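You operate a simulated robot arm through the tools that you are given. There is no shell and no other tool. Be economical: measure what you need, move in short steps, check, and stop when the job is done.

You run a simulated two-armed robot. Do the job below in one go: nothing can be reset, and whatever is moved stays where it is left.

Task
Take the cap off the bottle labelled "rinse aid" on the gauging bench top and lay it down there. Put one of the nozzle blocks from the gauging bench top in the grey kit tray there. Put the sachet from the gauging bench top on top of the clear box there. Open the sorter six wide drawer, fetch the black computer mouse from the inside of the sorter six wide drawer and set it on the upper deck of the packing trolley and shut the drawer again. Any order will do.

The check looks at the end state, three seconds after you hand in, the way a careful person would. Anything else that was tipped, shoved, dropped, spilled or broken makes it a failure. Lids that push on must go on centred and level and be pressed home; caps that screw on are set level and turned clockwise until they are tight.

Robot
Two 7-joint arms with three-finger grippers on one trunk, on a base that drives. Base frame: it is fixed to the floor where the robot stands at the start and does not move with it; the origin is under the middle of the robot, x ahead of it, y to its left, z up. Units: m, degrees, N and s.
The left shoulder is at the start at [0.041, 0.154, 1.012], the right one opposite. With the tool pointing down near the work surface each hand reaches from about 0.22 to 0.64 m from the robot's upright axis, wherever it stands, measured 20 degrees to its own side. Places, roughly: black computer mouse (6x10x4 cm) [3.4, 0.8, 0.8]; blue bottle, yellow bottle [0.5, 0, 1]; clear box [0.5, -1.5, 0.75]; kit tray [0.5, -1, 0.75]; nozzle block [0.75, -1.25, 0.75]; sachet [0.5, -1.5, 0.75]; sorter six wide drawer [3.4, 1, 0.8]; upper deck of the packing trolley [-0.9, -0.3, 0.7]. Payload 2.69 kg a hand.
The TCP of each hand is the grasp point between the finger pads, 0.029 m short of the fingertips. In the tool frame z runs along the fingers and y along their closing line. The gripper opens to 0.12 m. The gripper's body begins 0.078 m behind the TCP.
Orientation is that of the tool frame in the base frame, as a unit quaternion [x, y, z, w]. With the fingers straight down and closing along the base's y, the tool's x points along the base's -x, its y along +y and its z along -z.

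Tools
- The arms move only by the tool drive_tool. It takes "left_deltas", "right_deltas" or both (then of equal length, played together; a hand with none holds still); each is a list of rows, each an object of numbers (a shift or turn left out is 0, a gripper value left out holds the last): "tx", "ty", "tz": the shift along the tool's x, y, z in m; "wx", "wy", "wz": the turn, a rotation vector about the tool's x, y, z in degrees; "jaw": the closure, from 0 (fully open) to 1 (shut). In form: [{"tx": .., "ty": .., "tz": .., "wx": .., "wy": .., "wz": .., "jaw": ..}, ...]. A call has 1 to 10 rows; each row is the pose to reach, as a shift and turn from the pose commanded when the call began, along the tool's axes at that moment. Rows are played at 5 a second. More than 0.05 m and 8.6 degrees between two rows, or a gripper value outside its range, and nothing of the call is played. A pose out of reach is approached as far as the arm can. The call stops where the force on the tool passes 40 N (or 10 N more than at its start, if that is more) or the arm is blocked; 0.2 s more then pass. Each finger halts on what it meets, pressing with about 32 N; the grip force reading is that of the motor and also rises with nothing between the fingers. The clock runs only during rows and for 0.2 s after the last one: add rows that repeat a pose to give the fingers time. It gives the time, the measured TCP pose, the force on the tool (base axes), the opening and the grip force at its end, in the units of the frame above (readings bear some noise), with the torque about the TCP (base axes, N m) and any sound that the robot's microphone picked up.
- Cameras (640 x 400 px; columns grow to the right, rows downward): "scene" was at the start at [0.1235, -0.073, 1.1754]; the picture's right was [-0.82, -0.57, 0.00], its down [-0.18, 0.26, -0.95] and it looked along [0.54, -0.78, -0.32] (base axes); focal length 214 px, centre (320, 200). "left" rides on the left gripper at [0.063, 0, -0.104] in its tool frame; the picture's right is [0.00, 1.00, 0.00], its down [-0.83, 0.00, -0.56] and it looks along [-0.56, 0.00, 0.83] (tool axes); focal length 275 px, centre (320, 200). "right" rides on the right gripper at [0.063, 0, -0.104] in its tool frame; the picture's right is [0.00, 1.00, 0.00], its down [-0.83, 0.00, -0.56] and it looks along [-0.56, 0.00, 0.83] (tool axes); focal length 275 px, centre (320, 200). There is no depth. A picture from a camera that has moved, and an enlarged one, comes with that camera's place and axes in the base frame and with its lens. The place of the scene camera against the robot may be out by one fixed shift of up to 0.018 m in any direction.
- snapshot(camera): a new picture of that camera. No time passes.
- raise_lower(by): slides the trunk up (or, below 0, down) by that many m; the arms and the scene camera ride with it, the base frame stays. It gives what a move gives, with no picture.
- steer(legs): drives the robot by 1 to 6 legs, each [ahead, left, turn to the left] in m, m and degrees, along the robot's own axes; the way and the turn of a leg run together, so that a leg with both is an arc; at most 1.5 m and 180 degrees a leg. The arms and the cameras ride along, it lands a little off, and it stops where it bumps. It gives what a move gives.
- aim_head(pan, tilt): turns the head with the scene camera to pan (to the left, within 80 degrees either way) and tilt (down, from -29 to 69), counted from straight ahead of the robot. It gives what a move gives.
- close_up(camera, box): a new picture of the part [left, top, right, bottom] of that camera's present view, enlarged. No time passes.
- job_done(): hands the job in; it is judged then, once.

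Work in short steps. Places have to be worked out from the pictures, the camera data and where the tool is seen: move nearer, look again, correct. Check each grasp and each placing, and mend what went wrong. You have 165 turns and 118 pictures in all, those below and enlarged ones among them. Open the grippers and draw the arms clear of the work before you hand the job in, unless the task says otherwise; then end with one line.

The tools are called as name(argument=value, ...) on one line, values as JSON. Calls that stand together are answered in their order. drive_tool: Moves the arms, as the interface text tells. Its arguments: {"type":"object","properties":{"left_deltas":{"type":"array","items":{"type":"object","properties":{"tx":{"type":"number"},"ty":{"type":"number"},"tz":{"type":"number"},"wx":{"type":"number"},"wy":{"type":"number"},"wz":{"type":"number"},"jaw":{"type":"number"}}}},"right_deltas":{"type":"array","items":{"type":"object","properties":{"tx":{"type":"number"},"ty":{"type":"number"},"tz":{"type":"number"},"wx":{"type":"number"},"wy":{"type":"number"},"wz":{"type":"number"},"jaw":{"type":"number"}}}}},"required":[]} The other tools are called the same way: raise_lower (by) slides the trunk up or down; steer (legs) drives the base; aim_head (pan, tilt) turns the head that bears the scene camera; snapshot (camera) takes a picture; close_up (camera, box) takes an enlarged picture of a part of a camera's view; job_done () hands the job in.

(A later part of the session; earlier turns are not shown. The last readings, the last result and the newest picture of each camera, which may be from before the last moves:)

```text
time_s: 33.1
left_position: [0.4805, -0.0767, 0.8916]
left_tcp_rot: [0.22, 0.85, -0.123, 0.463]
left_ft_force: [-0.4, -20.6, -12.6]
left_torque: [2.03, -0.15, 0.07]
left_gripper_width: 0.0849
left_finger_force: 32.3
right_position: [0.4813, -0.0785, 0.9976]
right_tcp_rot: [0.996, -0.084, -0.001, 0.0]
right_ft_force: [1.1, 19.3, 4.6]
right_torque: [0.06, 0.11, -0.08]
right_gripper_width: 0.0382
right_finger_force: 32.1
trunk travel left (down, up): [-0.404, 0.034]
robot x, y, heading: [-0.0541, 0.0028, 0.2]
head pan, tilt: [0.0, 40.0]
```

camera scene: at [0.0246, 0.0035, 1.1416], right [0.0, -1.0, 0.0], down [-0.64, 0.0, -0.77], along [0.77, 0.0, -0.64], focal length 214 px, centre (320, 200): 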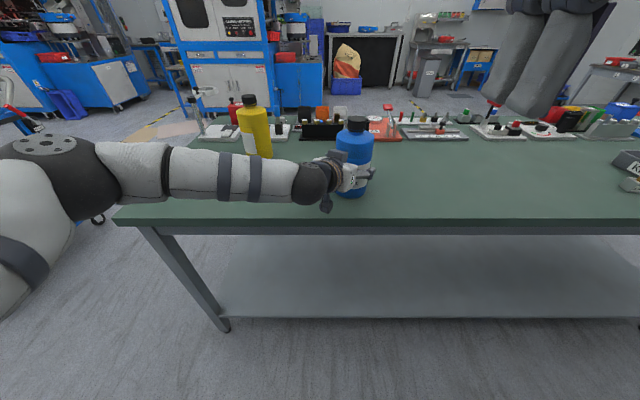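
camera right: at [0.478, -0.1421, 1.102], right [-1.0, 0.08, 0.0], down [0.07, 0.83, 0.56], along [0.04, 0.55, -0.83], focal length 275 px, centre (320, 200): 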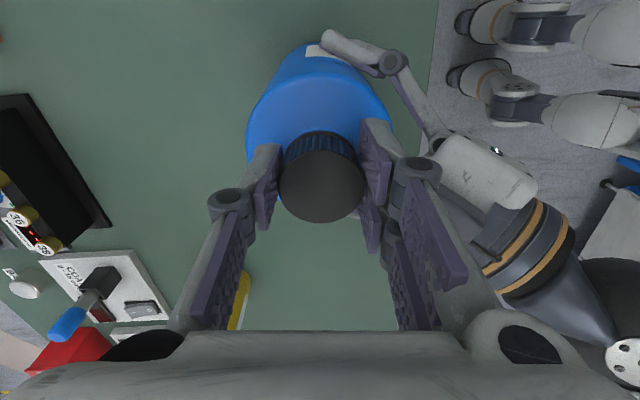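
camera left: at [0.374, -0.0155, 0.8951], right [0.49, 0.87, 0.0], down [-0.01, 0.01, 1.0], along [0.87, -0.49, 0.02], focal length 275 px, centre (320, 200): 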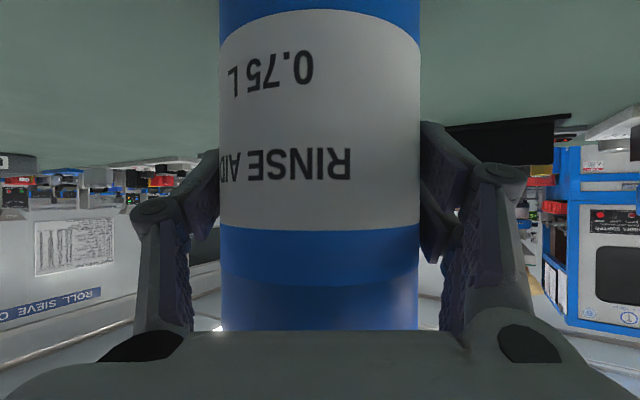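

170° are done and the cap is beginning to push upward. I continue with a slight rise.

drive_tool(right_deltas=[{"wz": -8.5, "tz": -0.0005}, {"wz": -17, "tz": -0.0005}, {"wz": -25.5, "tz": -0.001}, {"wz": -34, "tz": -0.001}, {"wz": -42.5, "tz": -0.0015}, {"wz": -51, "tz": -0.0015}, {"wz": -59.5, "tz": -0.002}, {"wz": -68, "tz": -0.002}, {"wz": -76.5, "tz": -0.002}, {"wz": -85, "tz": -0.002}])

snapshot(camera="right")

```text
time_s: 34.0
left_position: [0.4762, -0.0788, 0.8901]
left_tcp_rot: [0.224, 0.85, -0.127, 0.46]
left_ft_force: [0.5, -3.1, -1.5]
left_torque: [-0.12, -0.41, -0.02]
left_gripper_width: 0.0864
left_finger_force: 31.9
right_position: [0.4834, -0.0859, 0.9962]
right_tcp_rot: [0.985, 0.171, -0.004, 0.013]
right_ft_force: [0.5, 1.3, 1.9]
right_torque: [-0.13, 0.29, 0.03]
right_gripper_width: 0.0383
right_finger_force: 32.3
trunk travel left (down, up): [-0.404, 0.034]
robot x, y, heading: [-0.0523, -0.0014, 0.1]
head pan, tilt: [0.0, 40.0]
stopped in row 4 (right hand): the force on the tool passed its limit at 54 N (the readings are from after the stop); the commanded pose is now the measured one
```

```text
89 pictures are left
camera right: at [0.5421, -0.0606, 1.0992], right [0.34, -0.94, 0.02], down [-0.78, -0.27, 0.57], along [-0.53, -0.21, -0.82], focal length 275 px, centre (320, 200)
```

right: 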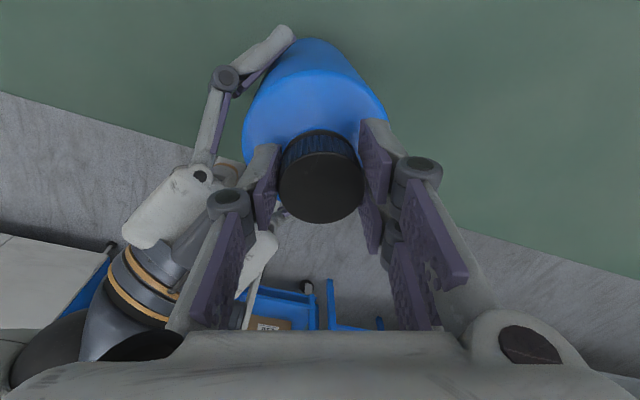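

The stop at ~200° was likely the arms touching. I test with a gentle 4 mm lift whether the cap is free.

drive_tool(right_deltas=[{"tz": -0.002}, {"tz": -0.004}, {"tz": -0.004}])

```text
time_s: 34.9
left_position: [0.4781, -0.08, 0.8907]
left_tcp_rot: [0.223, 0.849, -0.127, 0.462]
left_ft_force: [-6.9, -4.7, 10.1]
left_torque: [0.01, -0.66, -0.11]
left_gripper_width: 0.086
left_finger_force: 31.6
right_position: [0.4824, -0.0846, 0.9978]
right_tcp_rot: [0.985, 0.171, -0.005, 0.013]
right_ft_force: [6.4, 5.1, -17.7]
right_torque: [0.49, -0.15, 0.02]
right_gripper_width: 0.0381
right_finger_force: 31.1
trunk travel left (down, up): [-0.404, 0.034]
robot x, y, heading: [-0.057, 0.0009, 0.3]
head pan, tilt: [0.0, 40.0]
```

It is not free yet. I relax the lift, open slightly and unwind for a second stroke.

drive_tool(right_deltas=[{"tz": 0.003}, {"tz": 0.003, "jaw": 0.5}, {"tz": 0.003, "jaw": 0.5}, {"tz": 0.003, "wz": 8.5}, {"tz": 0.003, "wz": 17}, {"tz": 0.003, "wz": 25.5}, {"tz": 0.003, "wz": 34}, {"tz": 0.003, "wz": 42.5}, {"tz": 0.003, "wz": 51}, {"tz": 0.003, "wz": 59.5}])

snapshot(camera="right")

```text
time_s: 37.0
left_position: [0.478, -0.079, 0.8897]
left_tcp_rot: [0.223, 0.85, -0.126, 0.461]
left_ft_force: [0.0, 0.4, -7.8]
left_torque: [0.03, 0.02, 0.03]
left_gripper_width: 0.0849
left_finger_force: 32.1
right_position: [0.4825, -0.0854, 0.9965]
right_tcp_rot: [0.939, -0.342, 0.002, 0.013]
right_ft_force: [0.4, 0.5, -0.4]
right_torque: [-0.01, 0.01, 0.03]
right_gripper_width: 0.0602
right_finger_force: 0.1
trunk travel left (down, up): [-0.404, 0.034]
robot x, y, heading: [-0.0555, 0.0006, 0.1]
head pan, tilt: [0.0, 40.0]
```

```text
88 pictures are left
camera right: at [0.5321, -0.1226, 1.101], right [-0.64, -0.77, 0.02], down [-0.64, 0.55, 0.54], along [-0.43, 0.33, -0.84], focal length 275 px, centre (320, 200)
```

right: 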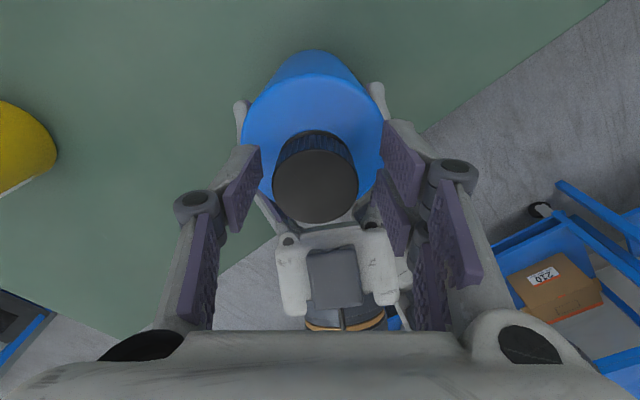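

Clean. I unwind further.

drive_tool(right_deltas=[{"wz": 8.5}, {"wz": 17}, {"wz": 25.5}, {"wz": 34}, {"wz": 42.5}, {"wz": 51}, {"wz": 59.5}, {"wz": 68}, {"wz": 76.5}, {"wz": 85}])

drive_tool(right_deltas=[{"wz": 8.5}, {"wz": 17}, {"wz": 25.5}, {"wz": 34}, {"wz": 42.5}, {"wz": 51}, {"wz": 59.5}, {"wz": 68}, {"wz": 76.5}, {"wz": 76.5}])

snapshot(camera="right")

```text
time_s: 39.2
left_position: [0.4767, -0.0783, 0.8898]
left_tcp_rot: [0.223, 0.851, -0.126, 0.459]
left_ft_force: [0.8, -0.4, -8.6]
left_torque: [0.03, 0.04, 0.01]
left_gripper_width: 0.0848
left_finger_force: 32.2
right_position: [0.4837, -0.0838, 0.9961]
right_tcp_rot: [-0.461, 0.887, -0.011, -0.008]
right_ft_force: [-0.1, 0.2, 0.2]
right_torque: [-0.03, -0.03, -0.03]
right_gripper_width: 0.06
right_finger_force: 0.0
trunk travel left (down, up): [-0.404, 0.034]
robot x, y, heading: [-0.0548, -0.0017, 0.3]
head pan, tilt: [0.0, 40.0]
```

```text
time_s: 41.5
left_position: [0.4784, -0.0788, 0.8899]
left_tcp_rot: [0.223, 0.85, -0.126, 0.46]
left_ft_force: [-0.2, 0.3, -7.4]
left_torque: [0.01, 0.02, 0.01]
left_gripper_width: 0.0848
left_finger_force: 32.1
right_position: [0.4818, -0.0845, 0.9966]
right_tcp_rot: [0.187, 0.982, -0.013, 0.0]
right_ft_force: [0.3, 0.1, 0.3]
right_torque: [0.03, 0.03, 0.0]
right_gripper_width: 0.0602
right_finger_force: 0.0
trunk travel left (down, up): [-0.404, 0.034]
robot x, y, heading: [-0.0515, -0.0006, -0.2]
head pan, tilt: [0.0, 40.0]
```

```text
87 pictures are left
camera right: at [0.4242, -0.0599, 1.0995], right [0.36, 0.93, -0.03], down [0.78, -0.29, 0.56], along [0.51, -0.22, -0.83], focal length 275 px, centre (320, 200)
```

right: 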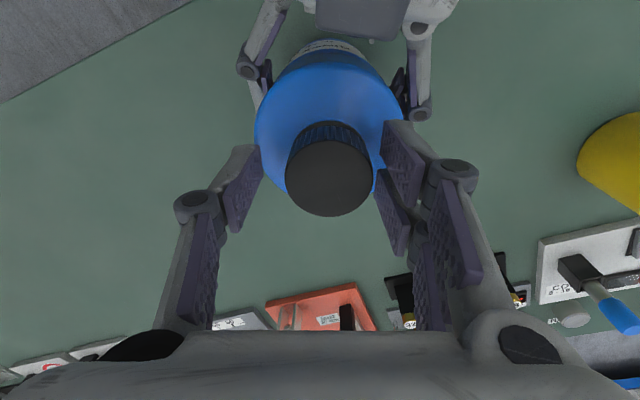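

The cap is offset about 4 mm in the tool frame. I re-centre, grip and start the second stroke.

drive_tool(right_deltas=[{"tx": 0.003, "ty": 0.004}, {"tx": 0.003, "ty": 0.004, "jaw": 1}, {"tx": 0.003, "ty": 0.004, "jaw": 1}, {"tx": 0.003, "ty": 0.004, "wz": -8.5}, {"tx": 0.003, "ty": 0.004, "wz": -17}, {"tx": 0.003, "ty": 0.004, "wz": -25.5}, {"tx": 0.003, "ty": 0.004, "wz": -34}, {"tx": 0.003, "ty": 0.004, "wz": -42.5}, {"tx": 0.003, "ty": 0.004, "wz": -51}, {"tx": 0.003, "ty": 0.004, "wz": -59.5}])

drive_tool(right_deltas=[{"wz": -8.5}, {"wz": -17}, {"wz": -25.5}, {"wz": -34, "tz": -0.0005}, {"wz": -42.5, "tz": -0.0005}, {"wz": -51, "tz": -0.001}, {"wz": -59.5, "tz": -0.001}, {"wz": -68, "tz": -0.001}, {"wz": -76.5, "tz": -0.001}, {"wz": -85, "tz": -0.001}])

snapshot(camera="right")

```text
time_s: 43.6
left_position: [0.4766, -0.0792, 0.8911]
left_tcp_rot: [0.222, 0.85, -0.126, 0.46]
left_ft_force: [-9.5, 6.4, -5.8]
left_torque: [-0.42, -0.31, 0.01]
left_gripper_width: 0.0845
left_finger_force: 31.9
right_position: [0.4833, -0.0798, 0.9972]
right_tcp_rot: [-0.328, 0.945, -0.012, -0.006]
right_ft_force: [9.5, -6.0, 0.5]
right_torque: [-0.01, -0.88, -0.03]
right_gripper_width: 0.0372
right_finger_force: 31.7
trunk travel left (down, up): [-0.404, 0.034]
robot x, y, heading: [-0.0565, 0.0046, 0.1]
head pan, tilt: [0.0, 40.0]
```

```text
time_s: 45.9
left_position: [0.4767, -0.0778, 0.8904]
left_tcp_rot: [0.224, 0.849, -0.127, 0.461]
left_ft_force: [-1.8, 0.5, -2.9]
left_torque: [0.33, -0.43, 0.02]
left_gripper_width: 0.0843
left_finger_force: 32.2
right_position: [0.4814, -0.0803, 0.9972]
right_tcp_rot: [0.88, -0.475, 0.004, 0.013]
right_ft_force: [3.4, -0.2, 0.1]
right_torque: [0.0, -0.07, -0.03]
right_gripper_width: 0.0368
right_finger_force: 32.2
trunk travel left (down, up): [-0.404, 0.034]
robot x, y, heading: [-0.0597, -0.0008, 0.2]
head pan, tilt: [0.0, 40.0]
```

```text
86 pictures are left
camera right: at [0.5169, -0.1302, 1.1021], right [-0.83, -0.55, 0.02], down [-0.46, 0.71, 0.54], along [-0.31, 0.44, -0.84], focal length 275 px, centre (320, 200)
```

right: 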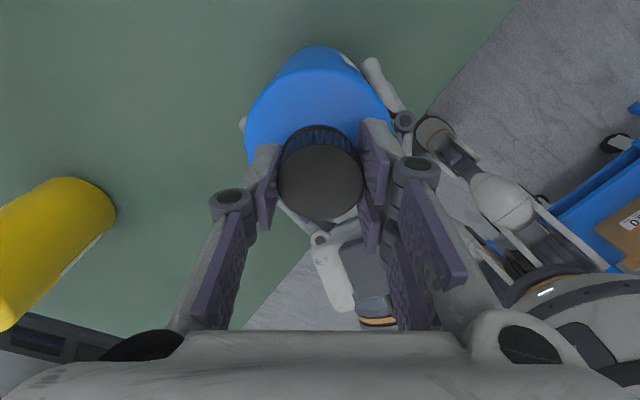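

Torque stays low. I turn a bit more and then test the lift.

drive_tool(right_deltas=[{"wz": -8.5}, {"wz": -17}, {"wz": -25.5}, {"wz": -34, "tz": -0.0005}, {"wz": -42.5, "tz": -0.0005}, {"wz": -42.5, "tz": -0.002}, {"wz": -42.5, "tz": -0.004}, {"wz": -42.5, "tz": -0.004}])

```text
time_s: 47.6
left_position: [0.4774, -0.0786, 0.8902]
left_tcp_rot: [0.223, 0.85, -0.126, 0.461]
left_ft_force: [-2.2, -3.0, -1.9]
left_torque: [0.2, -0.11, -0.04]
left_gripper_width: 0.0845
left_finger_force: 32.3
right_position: [0.482, -0.0815, 1.0016]
right_tcp_rot: [0.992, -0.125, 0.0, 0.013]
right_ft_force: [1.2, 1.1, 0.0]
right_torque: [-0.01, -0.01, 0.03]
right_gripper_width: 0.037
right_finger_force: 31.6
trunk travel left (down, up): [-0.404, 0.034]
robot x, y, heading: [-0.0525, 0.0016, 0.0]
head pan, tilt: [0.0, 40.0]
```

The lift went up 4 mm without resistance. I raise further and look.

drive_tool(right_deltas=[{"tz": -0.005}, {"tz": -0.012}, {"tz": -0.02}])

snapshot(camera="right")

snapshot(camera="left")

```text
time_s: 48.5
left_position: [0.4781, -0.0786, 0.8905]
left_tcp_rot: [0.223, 0.85, -0.126, 0.461]
left_ft_force: [-1.9, -1.4, -1.3]
left_torque: [0.11, 0.05, -0.02]
left_gripper_width: 0.0848
left_finger_force: 31.7
right_position: [0.4781, -0.0788, 1.0208]
right_tcp_rot: [0.992, -0.125, -0.001, 0.015]
right_ft_force: [0.7, 0.5, -0.3]
right_torque: [-0.02, -0.01, 0.04]
right_gripper_width: 0.0369
right_finger_force: 31.6
trunk travel left (down, up): [-0.404, 0.034]
robot x, y, heading: [-0.0552, 0.001, 0.0]
head pan, tilt: [0.0, 40.0]
```

```text
85 pictures are left
camera right: at [0.54, -0.0918, 1.1247], right [-0.24, -0.97, 0.03], down [-0.8, 0.22, 0.55], along [-0.54, 0.11, -0.83], focal length 275 px, centre (320, 200)
```

right: 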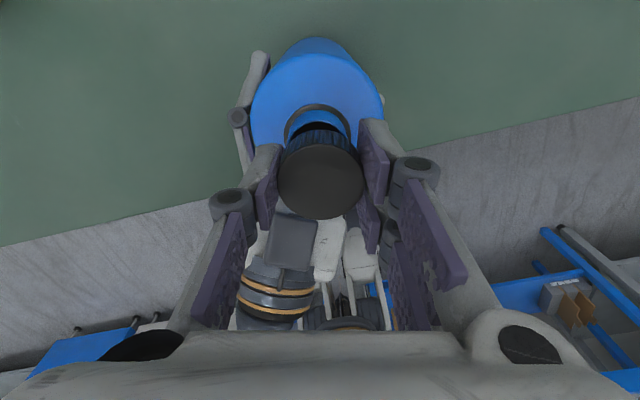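

```text
84 pictures are left
camera left: at [0.3716, -0.0175, 0.8946], right [0.5, 0.87, -0.01], down [-0.01, 0.01, 1.0], along [0.87, -0.5, 0.01], focal length 275 px, centre (320, 200)
```

left: 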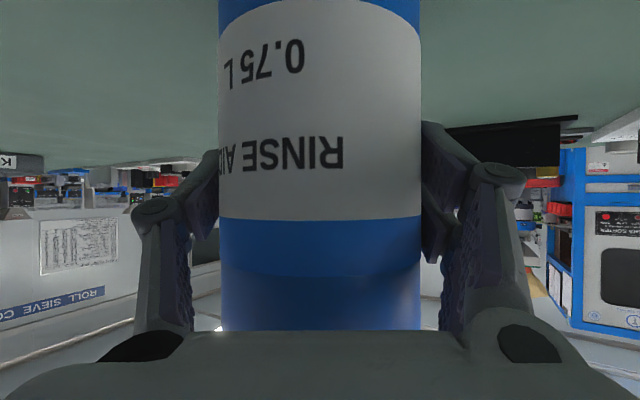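

The cap is off and in the right hand, and the bottle has settled onto the bench. I carry the cap up and to the right, away from the left arm.

drive_tool(right_deltas=[{"tz": -0.02}, {"tz": -0.025, "ty": 0.03}, {"tz": -0.025, "ty": 0.07, "tx": 0.003}, {"tz": -0.025, "ty": 0.11, "tx": 0.006}, {"tz": -0.025, "ty": 0.15, "tx": 0.01}, {"tz": -0.025, "ty": 0.19, "tx": 0.013}, {"tz": -0.025, "ty": 0.19, "tx": 0.013, "wz": 8}, {"tz": -0.025, "ty": 0.19, "tx": 0.013, "wz": 16}])

snapshot(camera="scene")

snapshot(camera="right")

```text
time_s: 50.2
left_position: [0.4774, -0.0792, 0.8898]
left_tcp_rot: [0.222, 0.85, -0.126, 0.461]
left_ft_force: [0.5, -0.2, -1.9]
left_torque: [0.14, -0.03, 0.0]
left_gripper_width: 0.0845
left_finger_force: 31.8
right_position: [0.446, -0.2663, 1.0533]
right_tcp_rot: [0.965, -0.263, 0.003, 0.013]
right_ft_force: [0.2, -0.3, 1.0]
right_torque: [-0.04, 0.01, 0.02]
right_gripper_width: 0.0371
right_finger_force: 32.1
right hand out of reach, approached as far as the arm can: row 1
trunk travel left (down, up): [-0.404, 0.034]
robot x, y, heading: [-0.0549, 0.0001, 0.2]
head pan, tilt: [0.0, 40.0]
```

```text
83 pictures are left
camera scene: at [0.0818, 0.0036, 1.1718], right [0.0, -1.0, 0.0], down [-0.64, 0.0, -0.77], along [0.77, 0.0, -0.64], focal length 214 px, centre (320, 200)
```

scene: 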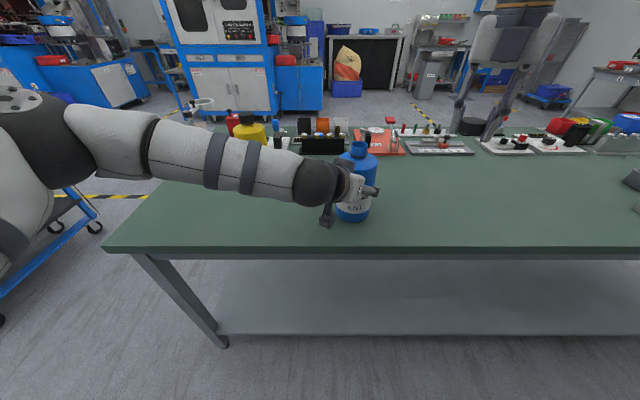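

```text
82 pictures are left
camera right: at [0.5011, -0.2953, 1.1564], right [-0.5, -0.86, 0.03], down [-0.72, 0.43, 0.55], along [-0.48, 0.26, -0.84], focal length 275 px, centre (320, 200)
```

right: 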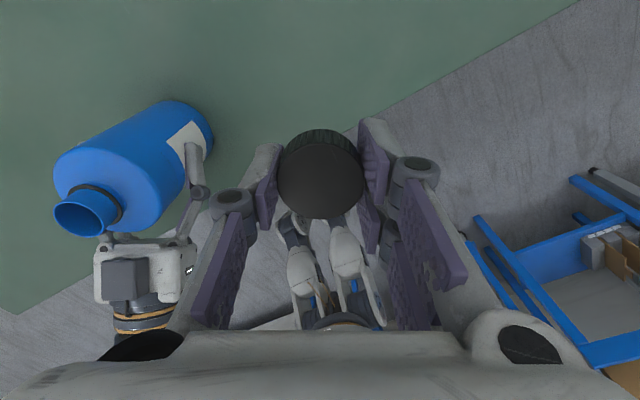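

Right is at [0.446, -0.266, 1.053] over clear bench. I level the 1.5° tilt and descend.

drive_tool(right_deltas=[{"tz": 0.045, "wx": 1.3, "wy": -0.75}, {"tz": 0.09, "wx": 1.3, "wy": -0.75}, {"tz": 0.135, "wx": 1.3, "wy": -0.75}, {"tz": 0.18, "wx": 1.3, "wy": -0.75}, {"tz": 0.213, "wx": 1.3, "wy": -0.75}, {"tz": 0.213, "wx": 1.3, "wy": -0.75}])

snapshot(camera="scene")

```text
time_s: 51.6
left_position: [0.4777, -0.0784, 0.8895]
left_tcp_rot: [0.222, 0.85, -0.126, 0.461]
left_ft_force: [0.1, 0.1, -1.2]
left_torque: [0.2, -0.06, 0.0]
left_gripper_width: 0.0844
left_finger_force: 32.2
right_position: [0.4471, -0.2717, 0.8384]
right_tcp_rot: [0.965, -0.262, -0.003, 0.001]
right_ft_force: [0.7, 0.7, 0.4]
right_torque: [0.02, 0.03, -0.03]
right_gripper_width: 0.037
right_finger_force: 32.3
trunk travel left (down, up): [-0.404, 0.034]
robot x, y, heading: [-0.0531, -0.0005, 0.2]
head pan, tilt: [0.0, 40.0]
```

```text
81 pictures are left
camera scene: at [0.0818, 0.0037, 1.1719], right [0.0, -1.0, 0.0], down [-0.64, 0.0, -0.77], along [0.77, 0.0, -0.64], focal length 214 px, centre (320, 200)
```

scene: 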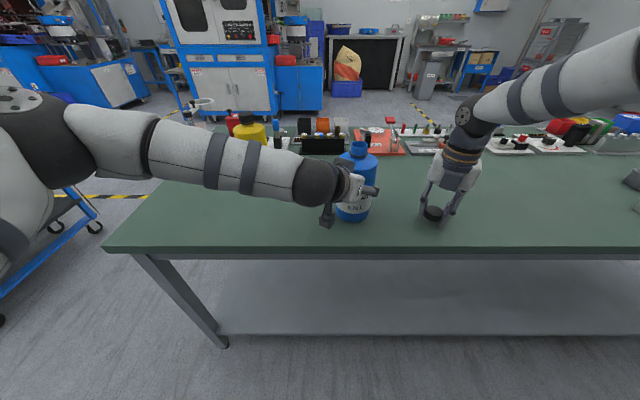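

Zooming in to see the gap under the cap.

close_up(camera="scene", box=[390, 170, 490, 235])

drive_tool(right_deltas=[{"tz": 0.003}, {"tz": 0.006}, {"tz": 0.006}])

```text
6.15 times, centred on (440, 202) of scene
camera zoom: at [0.0818, 0.0037, 1.1719], right [0.0, -1.0, 0.0], down [-0.64, 0.0, -0.77], along [0.77, 0.0, -0.64], focal length 1320 px, centre (-418, 185)
```

zoom: 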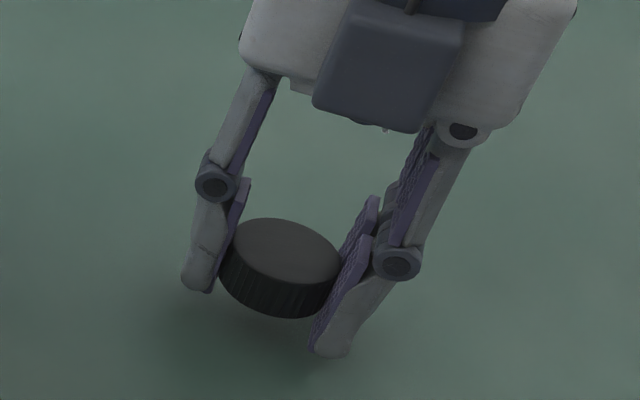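

```text
time_s: 52.5
left_position: [0.478, -0.0798, 0.8895]
left_tcp_rot: [0.222, 0.85, -0.126, 0.461]
left_ft_force: [0.4, -2.2, -1.8]
left_torque: [0.18, -0.08, -0.02]
left_gripper_width: 0.0846
left_finger_force: 32.0
right_position: [0.447, -0.2713, 0.8322]
right_tcp_rot: [0.965, -0.261, -0.002, 0.0]
right_ft_force: [1.1, 0.9, 0.4]
right_torque: [-0.02, 0.01, 0.0]
right_gripper_width: 0.037
right_finger_force: 31.8
trunk travel left (down, up): [-0.404, 0.034]
robot x, y, heading: [-0.0564, -0.0018, 0.1]
head pan, tilt: [0.0, 40.0]
```

The fingertips lie a bit lower than the cap. I descend in small steps to contact.

drive_tool(right_deltas=[{"tz": 0.002}, {"tz": 0.004}, {"tz": 0.004}])

close_up(camera="scene", box=[390, 170, 490, 235])

```text
time_s: 53.2
left_position: [0.4776, -0.0792, 0.8899]
left_tcp_rot: [0.223, 0.85, -0.126, 0.46]
left_ft_force: [1.5, -0.7, -2.4]
left_torque: [0.1, -0.2, -0.08]
left_gripper_width: 0.0847
left_finger_force: 31.9
right_position: [0.4462, -0.2715, 0.8288]
right_tcp_rot: [0.965, -0.262, -0.002, 0.001]
right_ft_force: [-1.6, -0.4, 2.1]
right_torque: [0.07, -0.02, -0.02]
right_gripper_width: 0.0369
right_finger_force: 31.9
trunk travel left (down, up): [-0.404, 0.034]
robot x, y, heading: [-0.055, 0.0002, 0.1]
head pan, tilt: [0.0, 40.0]
```

```text
6.15 times, centred on (440, 202) of scene
camera zoom: at [0.0817, 0.0037, 1.1719], right [0.0, -1.0, 0.0], down [-0.64, 0.0, -0.77], along [0.77, 0.0, -0.64], focal length 1320 px, centre (-418, 185)
```

zoom: 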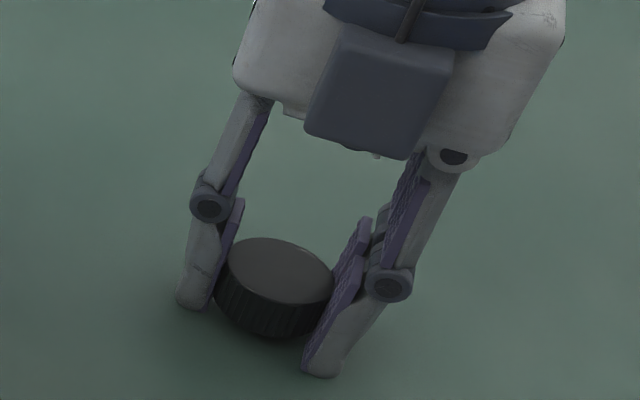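

The fingertips touch the bench (z≈0.80). I open, then rise.

drive_tool(right_deltas=[{"jaw": 0.6}, {"jaw": 0.4}, {"jaw": 0.3}, {"tz": -0.03, "jaw": 0.3}, {"tz": -0.07, "jaw": 0.3}, {"tz": -0.11, "jaw": 0.3}, {"tz": -0.15, "jaw": 0.3}])

close_up(camera="scene", box=[320, 130, 490, 240])

```text
time_s: 54.9
left_position: [0.4766, -0.0791, 0.8903]
left_tcp_rot: [0.223, 0.85, -0.126, 0.461]
left_ft_force: [-1.5, 2.3, -0.9]
left_torque: [0.38, 0.01, 0.04]
left_gripper_width: 0.0847
left_finger_force: 32.0
right_position: [0.4464, -0.2694, 0.9784]
right_tcp_rot: [0.965, -0.261, -0.003, 0.0]
right_ft_force: [0.0, 0.6, -0.2]
right_torque: [0.02, -0.02, -0.02]
right_gripper_width: 0.0841
right_finger_force: 0.1
trunk travel left (down, up): [-0.404, 0.034]
robot x, y, heading: [-0.056, -0.0007, 0.0]
head pan, tilt: [0.0, 40.0]
```

```text
3.64 times, centred on (405, 185) of scene
camera zoom: at [0.0815, 0.0039, 1.1719], right [0.0, -1.0, 0.0], down [-0.64, 0.0, -0.77], along [0.77, 0.0, -0.64], focal length 780 px, centre (11, 254)
```

zoom: 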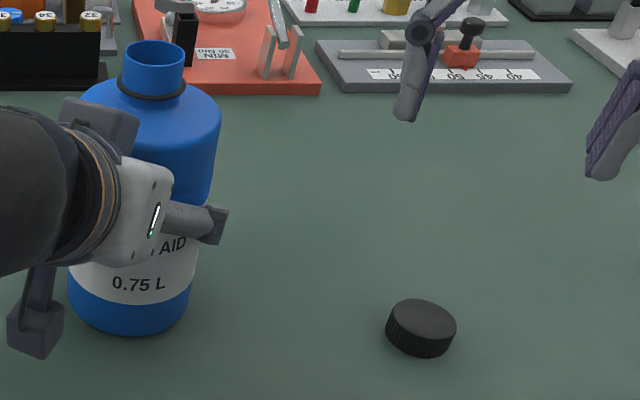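

The cap lies flat. Now I release the bottle and back the left hand out.

drive_tool(left_deltas=[{"jaw": 0.6}, {"jaw": 0.0}, {"jaw": 0.0}, {"tx": 0.005, "tz": -0.012}, {"tx": 0.015, "tz": -0.032}, {"tx": 0.02, "tz": -0.05}, {"tx": 0.025, "tz": -0.07}])

steer(legs=[[-0.15, 0, 0]])

snapshot(camera="scene")

```text
time_s: 56.5
left_position: [0.4122, -0.0431, 0.9076]
left_tcp_rot: [0.223, 0.85, -0.127, 0.461]
left_ft_force: [-0.9, -0.3, 0.1]
left_torque: [-0.05, 0.0, -0.02]
left_gripper_width: 0.12
left_finger_force: 0.1
right_position: [0.4476, -0.2696, 0.9786]
right_tcp_rot: [0.965, -0.261, -0.001, 0.001]
right_ft_force: [0.4, -0.7, -1.0]
right_torque: [0.02, -0.03, 0.0]
right_gripper_width: 0.084
right_finger_force: 0.1
trunk travel left (down, up): [-0.404, 0.034]
robot x, y, heading: [-0.0537, -0.0004, 0.3]
head pan, tilt: [0.0, 40.0]
```

```text
time_s: 57.8
left_position: [0.264, -0.044, 0.9073]
left_tcp_rot: [0.223, 0.85, -0.126, 0.461]
left_ft_force: [-0.9, 0.2, -0.7]
left_torque: [0.02, -0.02, 0.06]
left_gripper_width: 0.1199
left_finger_force: 0.1
right_position: [0.2993, -0.269, 0.9775]
right_tcp_rot: [0.965, -0.262, -0.001, 0.0]
right_ft_force: [-1.0, 0.4, -0.2]
right_torque: [-0.02, -0.01, -0.01]
right_gripper_width: 0.0841
right_finger_force: 0.1
trunk travel left (down, up): [-0.404, 0.034]
robot x, y, heading: [-0.201, -0.0033, -0.2]
head pan, tilt: [0.0, 40.0]
```

```text
77 pictures are left
camera scene: at [-0.0667, 0.0036, 1.172], right [0.0, -1.0, 0.0], down [-0.64, 0.0, -0.77], along [0.77, 0.0, -0.64], focal length 214 px, centre (320, 200)
```

scene: 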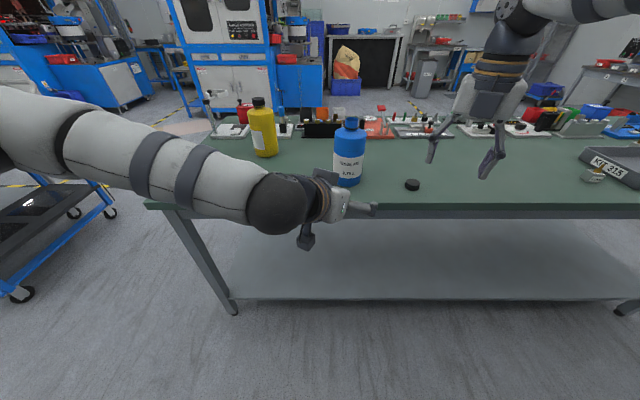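

The bottle is standing uncapped. Next I tidy the arms: left back to straight down and out to the side, right unwound and raised.

drive_tool(left_deltas=[{"tx": -0.005, "ty": 0.015, "tz": -0.02, "wx": -1.52, "wy": 5.56, "wz": -2.69}, {"tx": -0.01, "ty": 0.03, "tz": -0.04, "wx": -3.04, "wy": 11.1, "wz": -5.38}, {"tx": -0.015, "ty": 0.045, "tz": -0.06, "wx": -4.56, "wy": 16.7, "wz": -8.07}, {"tx": -0.02, "ty": 0.06, "tz": -0.08, "wx": -6.08, "wy": 22.2, "wz": -10.8}, {"tx": -0.025, "ty": 0.075, "tz": -0.1, "wx": -7.6, "wy": 27.8, "wz": -13.5}, {"tx": -0.03, "ty": 0.09, "tz": -0.12, "wx": -9.1, "wy": 33.4, "wz": -16.1}, {"tx": -0.035, "ty": 0.105, "tz": -0.14, "wx": -10.6, "wy": 38.9, "wz": -18.8}, {"tx": -0.04, "ty": 0.12, "tz": -0.16, "wx": -12.2, "wy": 44.5, "wz": -21.5}, {"tx": -0.045, "ty": 0.135, "tz": -0.18, "wx": -13.7, "wy": 50, "wz": -24.2}, {"tx": -0.0495, "ty": 0.15, "tz": -0.2, "wx": -15.2, "wy": 55.6, "wz": -26.9}], right_deltas=[{"tz": -0.01, "wz": 7.5}, {"tz": -0.02, "wz": 15}, {"tz": -0.03, "wz": 22.5}, {"tz": -0.04, "wz": 30}, {"tz": -0.05, "wz": 37.5}, {"tz": -0.06, "wz": 45}, {"tz": -0.07, "wz": 52.5}, {"tz": -0.08, "wz": 60}, {"tz": -0.09, "wz": 67.5}, {"tz": -0.1, "wz": 75}])

drive_tool(right_deltas=[{"wz": 7.5}, {"wz": 15}, {"wz": 22.5}, {"wz": 30}, {"wz": 37.5}, {"wz": 45}, {"wz": 52.5}, {"wz": 60}, {"wz": 67.5}, {"wz": 75}])

aim_head(pan=-45, tilt=30)

snapshot(camera="scene")

```text
time_s: 60.0
left_position: [0.2179, 0.158, 1.0569]
left_tcp_rot: [-0.001, 1.0, -0.001, -0.001]
left_ft_force: [-0.9, -1.2, -0.2]
left_torque: [-0.01, 0.01, 0.01]
left_gripper_width: 0.1201
left_finger_force: 0.0
right_position: [0.3007, -0.2694, 1.0775]
right_tcp_rot: [-0.605, 0.796, 0.001, -0.002]
right_ft_force: [-1.1, 0.2, -0.2]
right_torque: [-0.02, -0.04, 0.0]
right_gripper_width: 0.084
right_finger_force: 0.0
trunk travel left (down, up): [-0.404, 0.034]
robot x, y, heading: [-0.201, 0.0021, 0.2]
head pan, tilt: [0.0, 40.0]
```

```text
time_s: 62.2
left_position: [0.2179, 0.1561, 1.0559]
left_tcp_rot: [0.0, 1.0, 0.0, 0.001]
left_ft_force: [-0.6, 0.4, 0.8]
left_torque: [0.0, 0.0, -0.03]
left_gripper_width: 0.1201
left_finger_force: 0.0
right_position: [0.3008, -0.2691, 1.0772]
right_tcp_rot: [0.005, 1.0, 0.001, -0.002]
right_ft_force: [-0.5, -0.1, 0.4]
right_torque: [-0.02, 0.03, -0.01]
right_gripper_width: 0.084
right_finger_force: 0.0
trunk travel left (down, up): [-0.404, 0.034]
robot x, y, heading: [-0.2027, 0.002, -0.0]
head pan, tilt: [0.0, 40.0]
```

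```text
time_s: 63.3
left_position: [0.218, 0.158, 1.0565]
left_tcp_rot: [0.0, 1.0, 0.0, 0.0]
left_ft_force: [0.0, -0.6, 0.3]
left_torque: [0.01, -0.01, 0.0]
left_gripper_width: 0.1199
left_finger_force: 0.0
right_position: [0.2996, -0.2697, 1.0786]
right_tcp_rot: [0.002, 1.0, 0.0, -0.001]
right_ft_force: [-0.1, 0.4, 0.4]
right_torque: [0.0, 0.01, -0.02]
right_gripper_width: 0.0839
right_finger_force: 0.0
trunk travel left (down, up): [-0.404, 0.034]
robot x, y, heading: [-0.2047, -0.0012, 0.1]
head pan, tilt: [-45.0, 30.0]
```

```text
76 pictures are left
camera scene: at [-0.0868, -0.0604, 1.1872], right [-0.71, -0.71, 0.0], down [-0.35, 0.35, -0.87], along [0.61, -0.61, -0.5], focal length 214 px, centre (320, 200)
```

scene: 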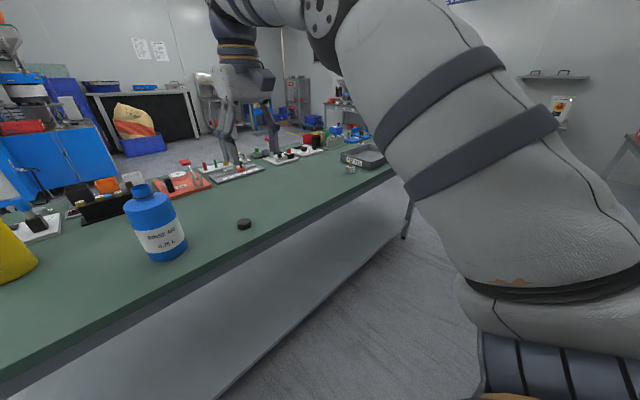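

The way to the right along the bench looks clear. I strafe 1.1 m and look.

steer(legs=[[0, -1.1, 0]])

aim_head(pan=0, tilt=40)

snapshot(camera="scene")

```text
time_s: 72.0
left_position: [0.225, -0.9352, 1.0572]
left_tcp_rot: [-0.005, 1.0, 0.0, 0.001]
left_ft_force: [0.2, 0.7, 0.5]
left_torque: [-0.01, 0.0, 0.0]
left_gripper_width: 0.1199
left_finger_force: 0.1
right_position: [0.3116, -1.3616, 1.0774]
right_tcp_rot: [-0.004, 1.0, 0.0, -0.002]
right_ft_force: [0.7, 0.7, 0.2]
right_torque: [-0.01, -0.01, 0.01]
right_gripper_width: 0.0842
right_finger_force: 0.1
trunk travel left (down, up): [-0.404, 0.034]
robot x, y, heading: [-0.1959, -1.1, 0.9]
head pan, tilt: [-45.0, 30.0]
```

```text
time_s: 73.2
left_position: [0.2241, -0.9351, 1.0564]
left_tcp_rot: [-0.006, 1.0, 0.0, -0.001]
left_ft_force: [1.0, 0.2, -0.3]
left_torque: [0.0, 0.0, 0.0]
left_gripper_width: 0.12
left_finger_force: 0.1
right_position: [0.3128, -1.361, 1.079]
right_tcp_rot: [-0.002, 1.0, 0.0, -0.002]
right_ft_force: [-0.9, 0.2, 0.5]
right_torque: [0.0, 0.04, -0.02]
right_gripper_width: 0.0839
right_finger_force: 0.0
trunk travel left (down, up): [-0.404, 0.034]
robot x, y, heading: [-0.1887, -1.1015, 0.9]
head pan, tilt: [0.0, 40.0]
```

```text
75 pictures are left
camera scene: at [-0.0576, -1.0926, 1.1719], right [0.01, -1.0, 0.0], down [-0.64, -0.01, -0.77], along [0.77, 0.01, -0.64], focal length 214 px, centre (320, 200)
```

scene: 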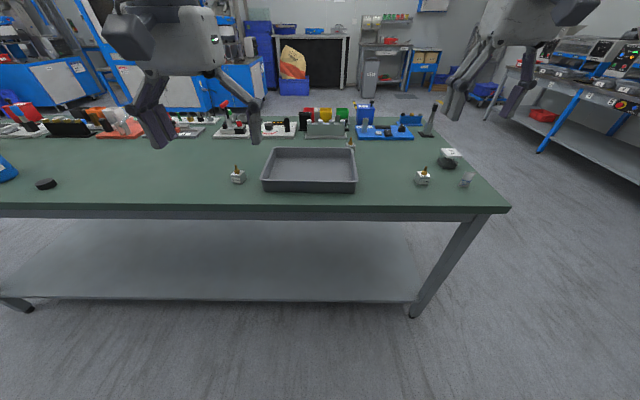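

close_up(camera="scene", box=[380, 120, 510, 215])

close_up(camera="scene", box=[215, 120, 375, 205])

```text
4.21 times, centred on (445, 168) of scene
camera zoom: at [-0.0576, -1.0926, 1.1719], right [0.01, -1.0, 0.0], down [-0.64, -0.01, -0.77], along [0.77, 0.01, -0.64], focal length 903 px, centre (-206, 337)
```

zoom: 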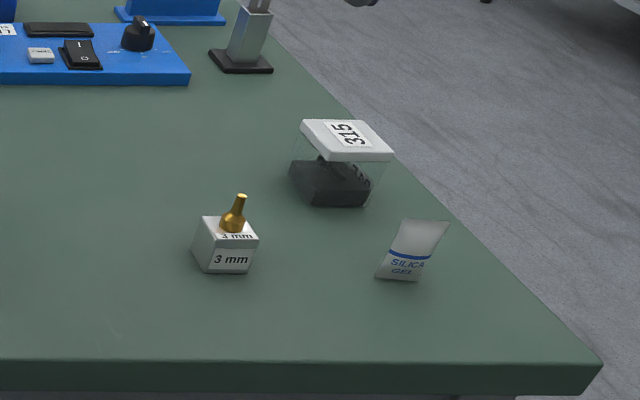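

```text
4.00 times, centred on (295, 162) of scene
camera zoom: at [-0.0576, -1.0926, 1.1719], right [0.01, -1.0, 0.0], down [-0.64, -0.01, -0.77], along [0.77, 0.01, -0.64], focal length 858 px, centre (420, 350)
```

zoom: 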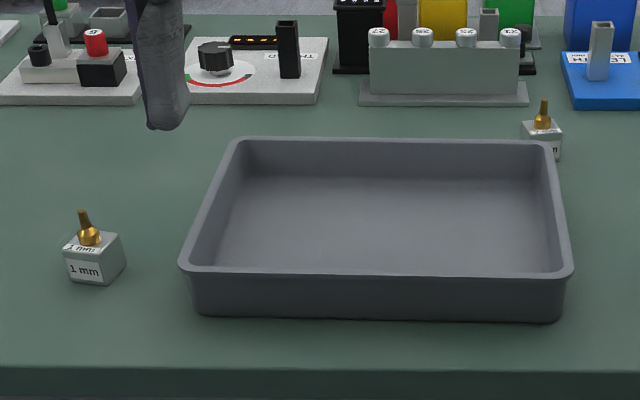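

The scene shows the 1 mm block at ≈[0.466, -0.843], the tray spanning x 0.42–0.62 and y −0.93…−1.19, the sachet at ≈[0.49, -1.535], and the clear box at ≈[0.576, -1.505] with its top at z≈0.845. I move forward 0.13 m and send the left hand over the 1 mm block.

steer(legs=[[0.13, 0, -0.9]])

drive_tool(left_deltas=[{"tx": -0.015, "ty": 0.03}, {"tx": -0.03, "ty": 0.06, "tz": 0.02}, {"tx": -0.04, "ty": 0.09, "tz": 0.05}, {"tx": -0.04, "ty": 0.09, "tz": 0.08}, {"tx": -0.04, "ty": 0.09, "tz": 0.1}, {"tx": -0.04, "ty": 0.09, "tz": 0.1}])

snapshot(camera="left")

```text
time_s: 74.4
left_position: [0.3554, -0.9397, 1.0562]
left_tcp_rot: [0.0, 1.0, 0.0, 0.001]
left_ft_force: [0.8, -0.3, -0.7]
left_torque: [-0.02, 0.05, -0.03]
left_gripper_width: 0.1202
left_finger_force: 0.0
right_position: [0.4379, -1.3687, 1.0773]
right_tcp_rot: [0.005, 1.0, 0.0, -0.003]
right_ft_force: [0.4, -0.5, 0.3]
right_torque: [-0.03, 0.01, 0.01]
right_gripper_width: 0.0839
right_finger_force: 0.0
trunk travel left (down, up): [-0.404, 0.034]
robot x, y, heading: [-0.066, -1.0969, 0.2]
head pan, tilt: [0.0, 40.0]
```

```text
time_s: 75.8
left_position: [0.3954, -0.8508, 0.9571]
left_tcp_rot: [0.001, 1.0, 0.0, 0.0]
left_ft_force: [0.2, -0.6, 0.0]
left_torque: [0.01, 0.03, 0.01]
left_gripper_width: 0.12
left_finger_force: 0.2
right_position: [0.4382, -1.3665, 1.0792]
right_tcp_rot: [0.004, 1.0, 0.0, -0.002]
right_ft_force: [0.2, -0.1, -0.8]
right_torque: [0.03, 0.03, 0.01]
right_gripper_width: 0.0841
right_finger_force: 0.1
trunk travel left (down, up): [-0.404, 0.034]
robot x, y, heading: [-0.0659, -1.0982, 0.0]
head pan, tilt: [0.0, 40.0]
```

```text
72 pictures are left
camera left: at [0.3318, -0.8483, 1.0617], right [0.01, 1.0, 0.0], down [0.83, 0.0, 0.56], along [0.56, 0.0, -0.83], focal length 275 px, centre (320, 200)
```

left: 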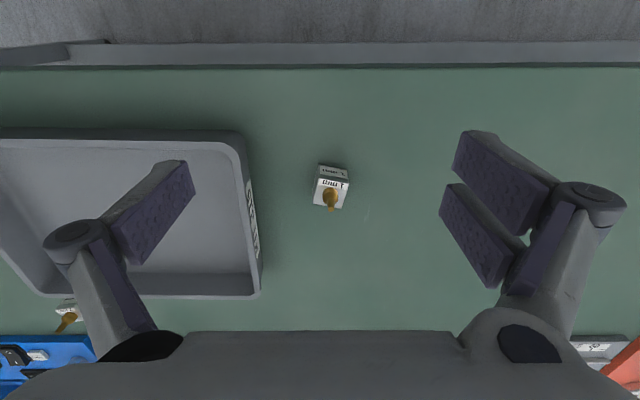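

The block is about 3 cm at ≈[0.479, -0.837]. I zoom for its yaw.

close_up(camera="left", box=[280, 140, 380, 230])

```text
4.44 times, centred on (330, 185) of left
camera zoom: at [0.3318, -0.8483, 1.0617], right [0.01, 1.0, 0.0], down [0.83, 0.0, 0.56], along [0.56, 0.0, -0.83], focal length 1224 px, centre (276, 267)
```

zoom: 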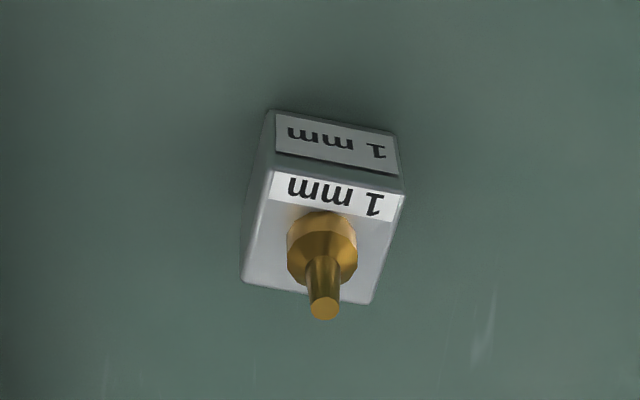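

Yaw ≈12°. I align over the block and descend to just above the bench.

drive_tool(left_deltas=[{"tx": -0.042, "ty": 0.006, "wz": 6}, {"tx": -0.084, "ty": 0.013, "wz": 12, "jaw": 0.4}, {"tx": -0.084, "ty": 0.013, "tz": 0.03, "wz": 12}, {"tx": -0.084, "ty": 0.013, "tz": 0.06, "wz": 12}, {"tx": -0.084, "ty": 0.013, "tz": 0.08, "wz": 12}, {"tx": -0.084, "ty": 0.013, "tz": 0.08, "wz": 12}])

snapshot(camera="left")

```text
time_s: 77.2
left_position: [0.4785, -0.8368, 0.8774]
left_tcp_rot: [0.105, 0.994, 0.0, 0.0]
left_ft_force: [0.3, 0.0, -0.2]
left_torque: [-0.02, 0.01, 0.02]
left_gripper_width: 0.0719
left_finger_force: 0.1
right_position: [0.4379, -1.3672, 1.0782]
right_tcp_rot: [0.004, 1.0, 0.0, -0.002]
right_ft_force: [0.5, 0.1, 0.2]
right_torque: [0.01, -0.04, -0.03]
right_gripper_width: 0.0842
right_finger_force: 0.1
trunk travel left (down, up): [-0.404, 0.034]
robot x, y, heading: [-0.0613, -1.0962, -0.1]
head pan, tilt: [0.0, 40.0]
```

```text
70 pictures are left
camera left: at [0.4159, -0.8226, 0.9819], right [0.21, 0.98, 0.0], down [0.81, -0.18, 0.56], along [0.54, -0.12, -0.83], focal length 275 px, centre (320, 200)
```

left: 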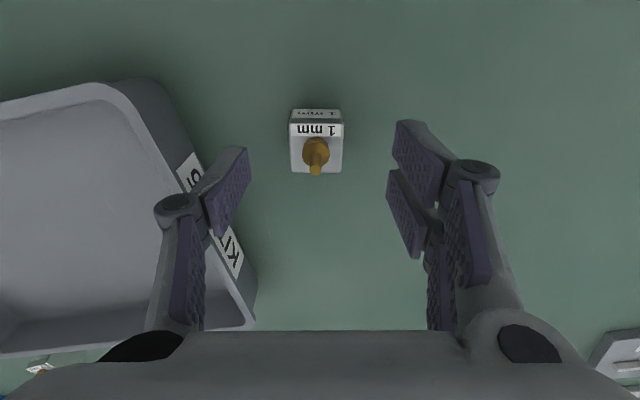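

Well aligned. I descend to z≈0.834 and close.

drive_tool(left_deltas=[{"tx": -0.002, "ty": -0.002, "tz": 0.02}, {"tx": -0.002, "ty": -0.002, "tz": 0.043}, {"tx": -0.002, "ty": -0.002, "tz": 0.043, "jaw": 1}, {"tx": -0.002, "ty": -0.002, "tz": 0.043, "jaw": 1}, {"tx": -0.002, "ty": -0.002, "tz": 0.0, "jaw": 1}, {"tx": -0.002, "ty": -0.002, "tz": -0.04, "jaw": 1}])

snapshot(camera="left")

```text
time_s: 78.6
left_position: [0.4797, -0.8397, 0.9178]
left_tcp_rot: [0.105, 0.994, -0.001, 0.0]
left_ft_force: [-0.3, -0.5, -1.2]
left_torque: [-0.01, 0.03, 0.01]
left_gripper_width: 0.0314
left_finger_force: 32.3
right_position: [0.4378, -1.3671, 1.0778]
right_tcp_rot: [0.005, 1.0, 0.001, -0.003]
right_ft_force: [0.2, -0.7, -0.7]
right_torque: [0.0, -0.03, -0.01]
right_gripper_width: 0.0839
right_finger_force: 0.1
trunk travel left (down, up): [-0.404, 0.034]
robot x, y, heading: [-0.0651, -1.1, -0.0]
head pan, tilt: [0.0, 40.0]
```

```text
69 pictures are left
camera left: at [0.4181, -0.8259, 1.0224], right [0.21, 0.98, 0.0], down [0.81, -0.18, 0.56], along [0.54, -0.12, -0.83], focal length 275 px, centre (320, 200)
```

left: 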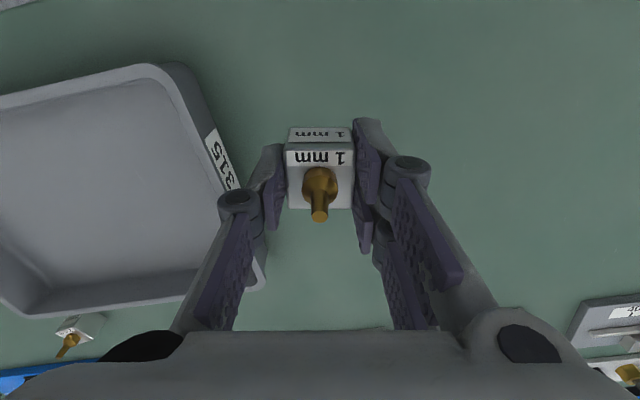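

The 1 mm block is gripped (31 mm). I carry it over the tray interior and lower.

drive_tool(left_deltas=[{"tz": -0.02}, {"tx": -0.012, "ty": -0.043, "tz": -0.03}, {"tx": -0.029, "ty": -0.086, "tz": -0.03}, {"tx": -0.044, "ty": -0.129, "tz": -0.03}, {"tx": -0.0586, "ty": -0.172, "tz": -0.03}, {"tx": -0.0586, "ty": -0.172, "tz": 0.0}, {"tx": -0.0586, "ty": -0.172, "tz": 0.03}, {"tx": -0.0586, "ty": -0.172, "tz": 0.06}, {"tx": -0.0586, "ty": -0.172, "tz": 0.072}, {"tx": -0.0586, "ty": -0.172, "tz": 0.072}])

snapshot(camera="left")

close_up(camera="scene", box=[220, 120, 420, 245])

```text
time_s: 80.8
left_position: [0.5019, -1.0206, 0.8442]
left_tcp_rot: [0.106, 0.994, -0.001, 0.0]
left_ft_force: [-0.2, -0.3, -1.4]
left_torque: [-0.02, 0.01, -0.02]
left_gripper_width: 0.0317
left_finger_force: 32.0
left hand out of reach, approached as far as the arm can: row 5, 6
right_position: [0.4361, -1.3664, 1.0779]
right_tcp_rot: [0.004, 1.0, 0.0, -0.002]
right_ft_force: [0.1, 0.8, -0.1]
right_torque: [0.01, -0.02, 0.01]
right_gripper_width: 0.084
right_finger_force: 0.0
trunk travel left (down, up): [-0.404, 0.034]
robot x, y, heading: [-0.0636, -1.0969, -0.1]
head pan, tilt: [0.0, 40.0]
```

```text
68 pictures are left
camera left: at [0.4404, -1.0065, 0.9492], right [0.21, 0.98, 0.0], down [0.81, -0.18, 0.56], along [0.54, -0.12, -0.83], focal length 275 px, centre (320, 200)
```

left: 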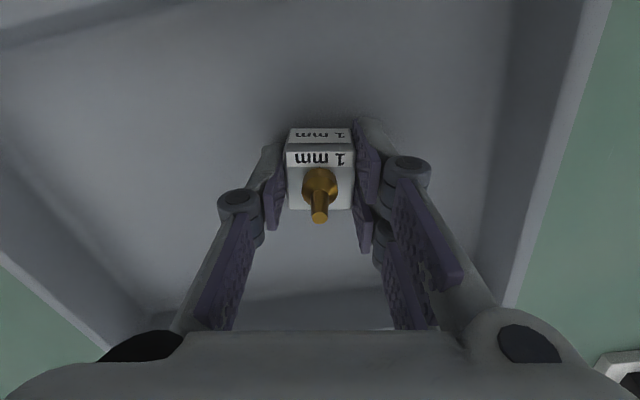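

```text
3.20 times, centred on (320, 182) of scene
camera zoom: at [0.0709, -1.0934, 1.1719], right [0.0, -1.0, 0.0], down [-0.64, 0.0, -0.77], along [0.77, 0.0, -0.64], focal length 686 px, centre (320, 256)
```

zoom: 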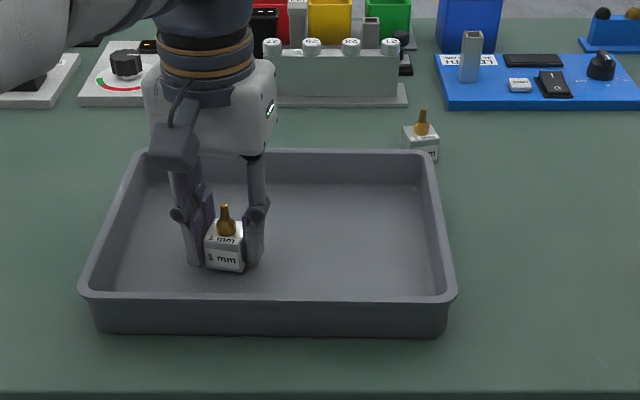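

The block is over the tray floor. I lower in small steps to contact, then open and rise.

drive_tool(left_deltas=[{"tz": 0.002}, {"tz": 0.004}, {"tz": 0.006}, {"tz": 0.006}])

```text
time_s: 81.8
left_position: [0.5032, -1.0204, 0.8395]
left_tcp_rot: [0.106, 0.994, 0.0, 0.002]
left_ft_force: [0.7, 0.9, 8.8]
left_torque: [0.01, 0.06, 0.02]
left_gripper_width: 0.0315
left_finger_force: 31.6
right_position: [0.4376, -1.3673, 1.0786]
right_tcp_rot: [0.004, 1.0, 0.0, -0.002]
right_ft_force: [-0.5, -0.6, 0.6]
right_torque: [0.01, 0.01, 0.0]
right_gripper_width: 0.0838
right_finger_force: 0.0
trunk travel left (down, up): [-0.404, 0.034]
robot x, y, heading: [-0.065, -1.0961, -0.4]
head pan, tilt: [0.0, 40.0]
```

Contact at 9 N. I release and rise.

drive_tool(left_deltas=[{"tz": -0.001, "jaw": 0.4}, {"tz": -0.001, "jaw": 0.4}, {"tz": -0.04}, {"tz": -0.08}, {"tz": -0.12, "tx": 0.03}, {"tz": -0.16, "tx": 0.06, "ty": 0.04}, {"tz": -0.2, "tx": 0.09, "ty": 0.08, "wz": -6}, {"tz": -0.2, "tx": 0.12, "ty": 0.1, "wz": -12}])

steer(legs=[[-0.06, -0.3, 0]])

snapshot(camera="scene")

snapshot(camera="right")

```text
refused: row 6 steps farther than a row can; nothing moved
```

```text
time_s: 84.7
left_position: [0.4423, -1.3225, 0.8402]
left_tcp_rot: [0.11, 0.994, -0.001, 0.002]
left_ft_force: [0.9, 1.0, 22.2]
left_torque: [-0.1, 0.03, -0.03]
left_gripper_width: 0.031
left_finger_force: 31.8
right_position: [0.3725, -1.668, 1.0779]
right_tcp_rot: [0.008, 1.0, 0.0, -0.001]
right_ft_force: [0.5, 0.5, 0.9]
right_torque: [-0.01, 0.02, 0.02]
right_gripper_width: 0.0841
right_finger_force: 0.1
trunk travel left (down, up): [-0.404, 0.034]
robot x, y, heading: [-0.1242, -1.3941, -0.4]
head pan, tilt: [0.0, 40.0]
```

```text
66 pictures are left
camera scene: at [0.0088, -1.3915, 1.1721], right [-0.01, -1.0, 0.0], down [-0.64, 0.01, -0.77], along [0.77, -0.01, -0.64], focal length 214 px, centre (320, 200)
```

scene: 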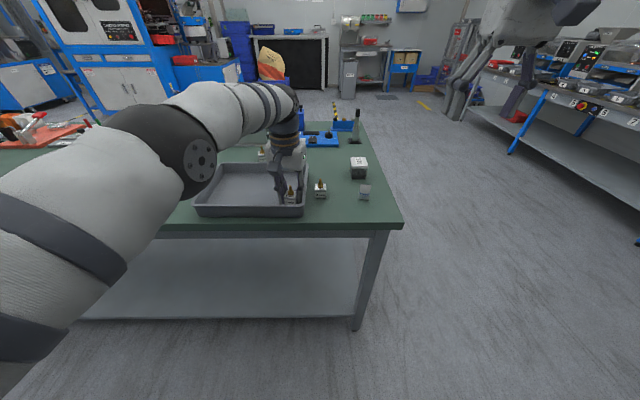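

```text
65 pictures are left
camera right: at [0.3102, -1.6676, 1.1827], right [0.01, 1.0, 0.0], down [0.83, -0.01, 0.55], along [0.55, -0.01, -0.83], focal length 275 px, centre (320, 200)
```

right: 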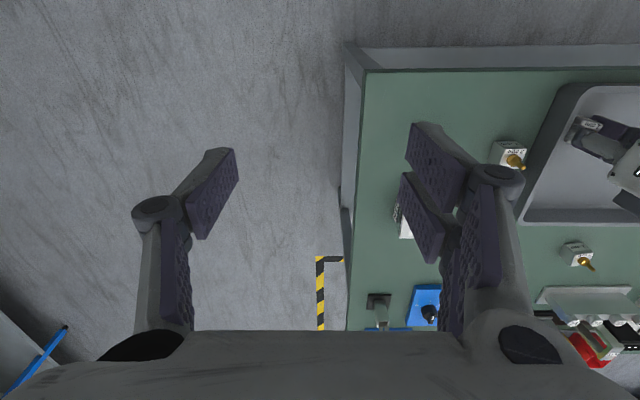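

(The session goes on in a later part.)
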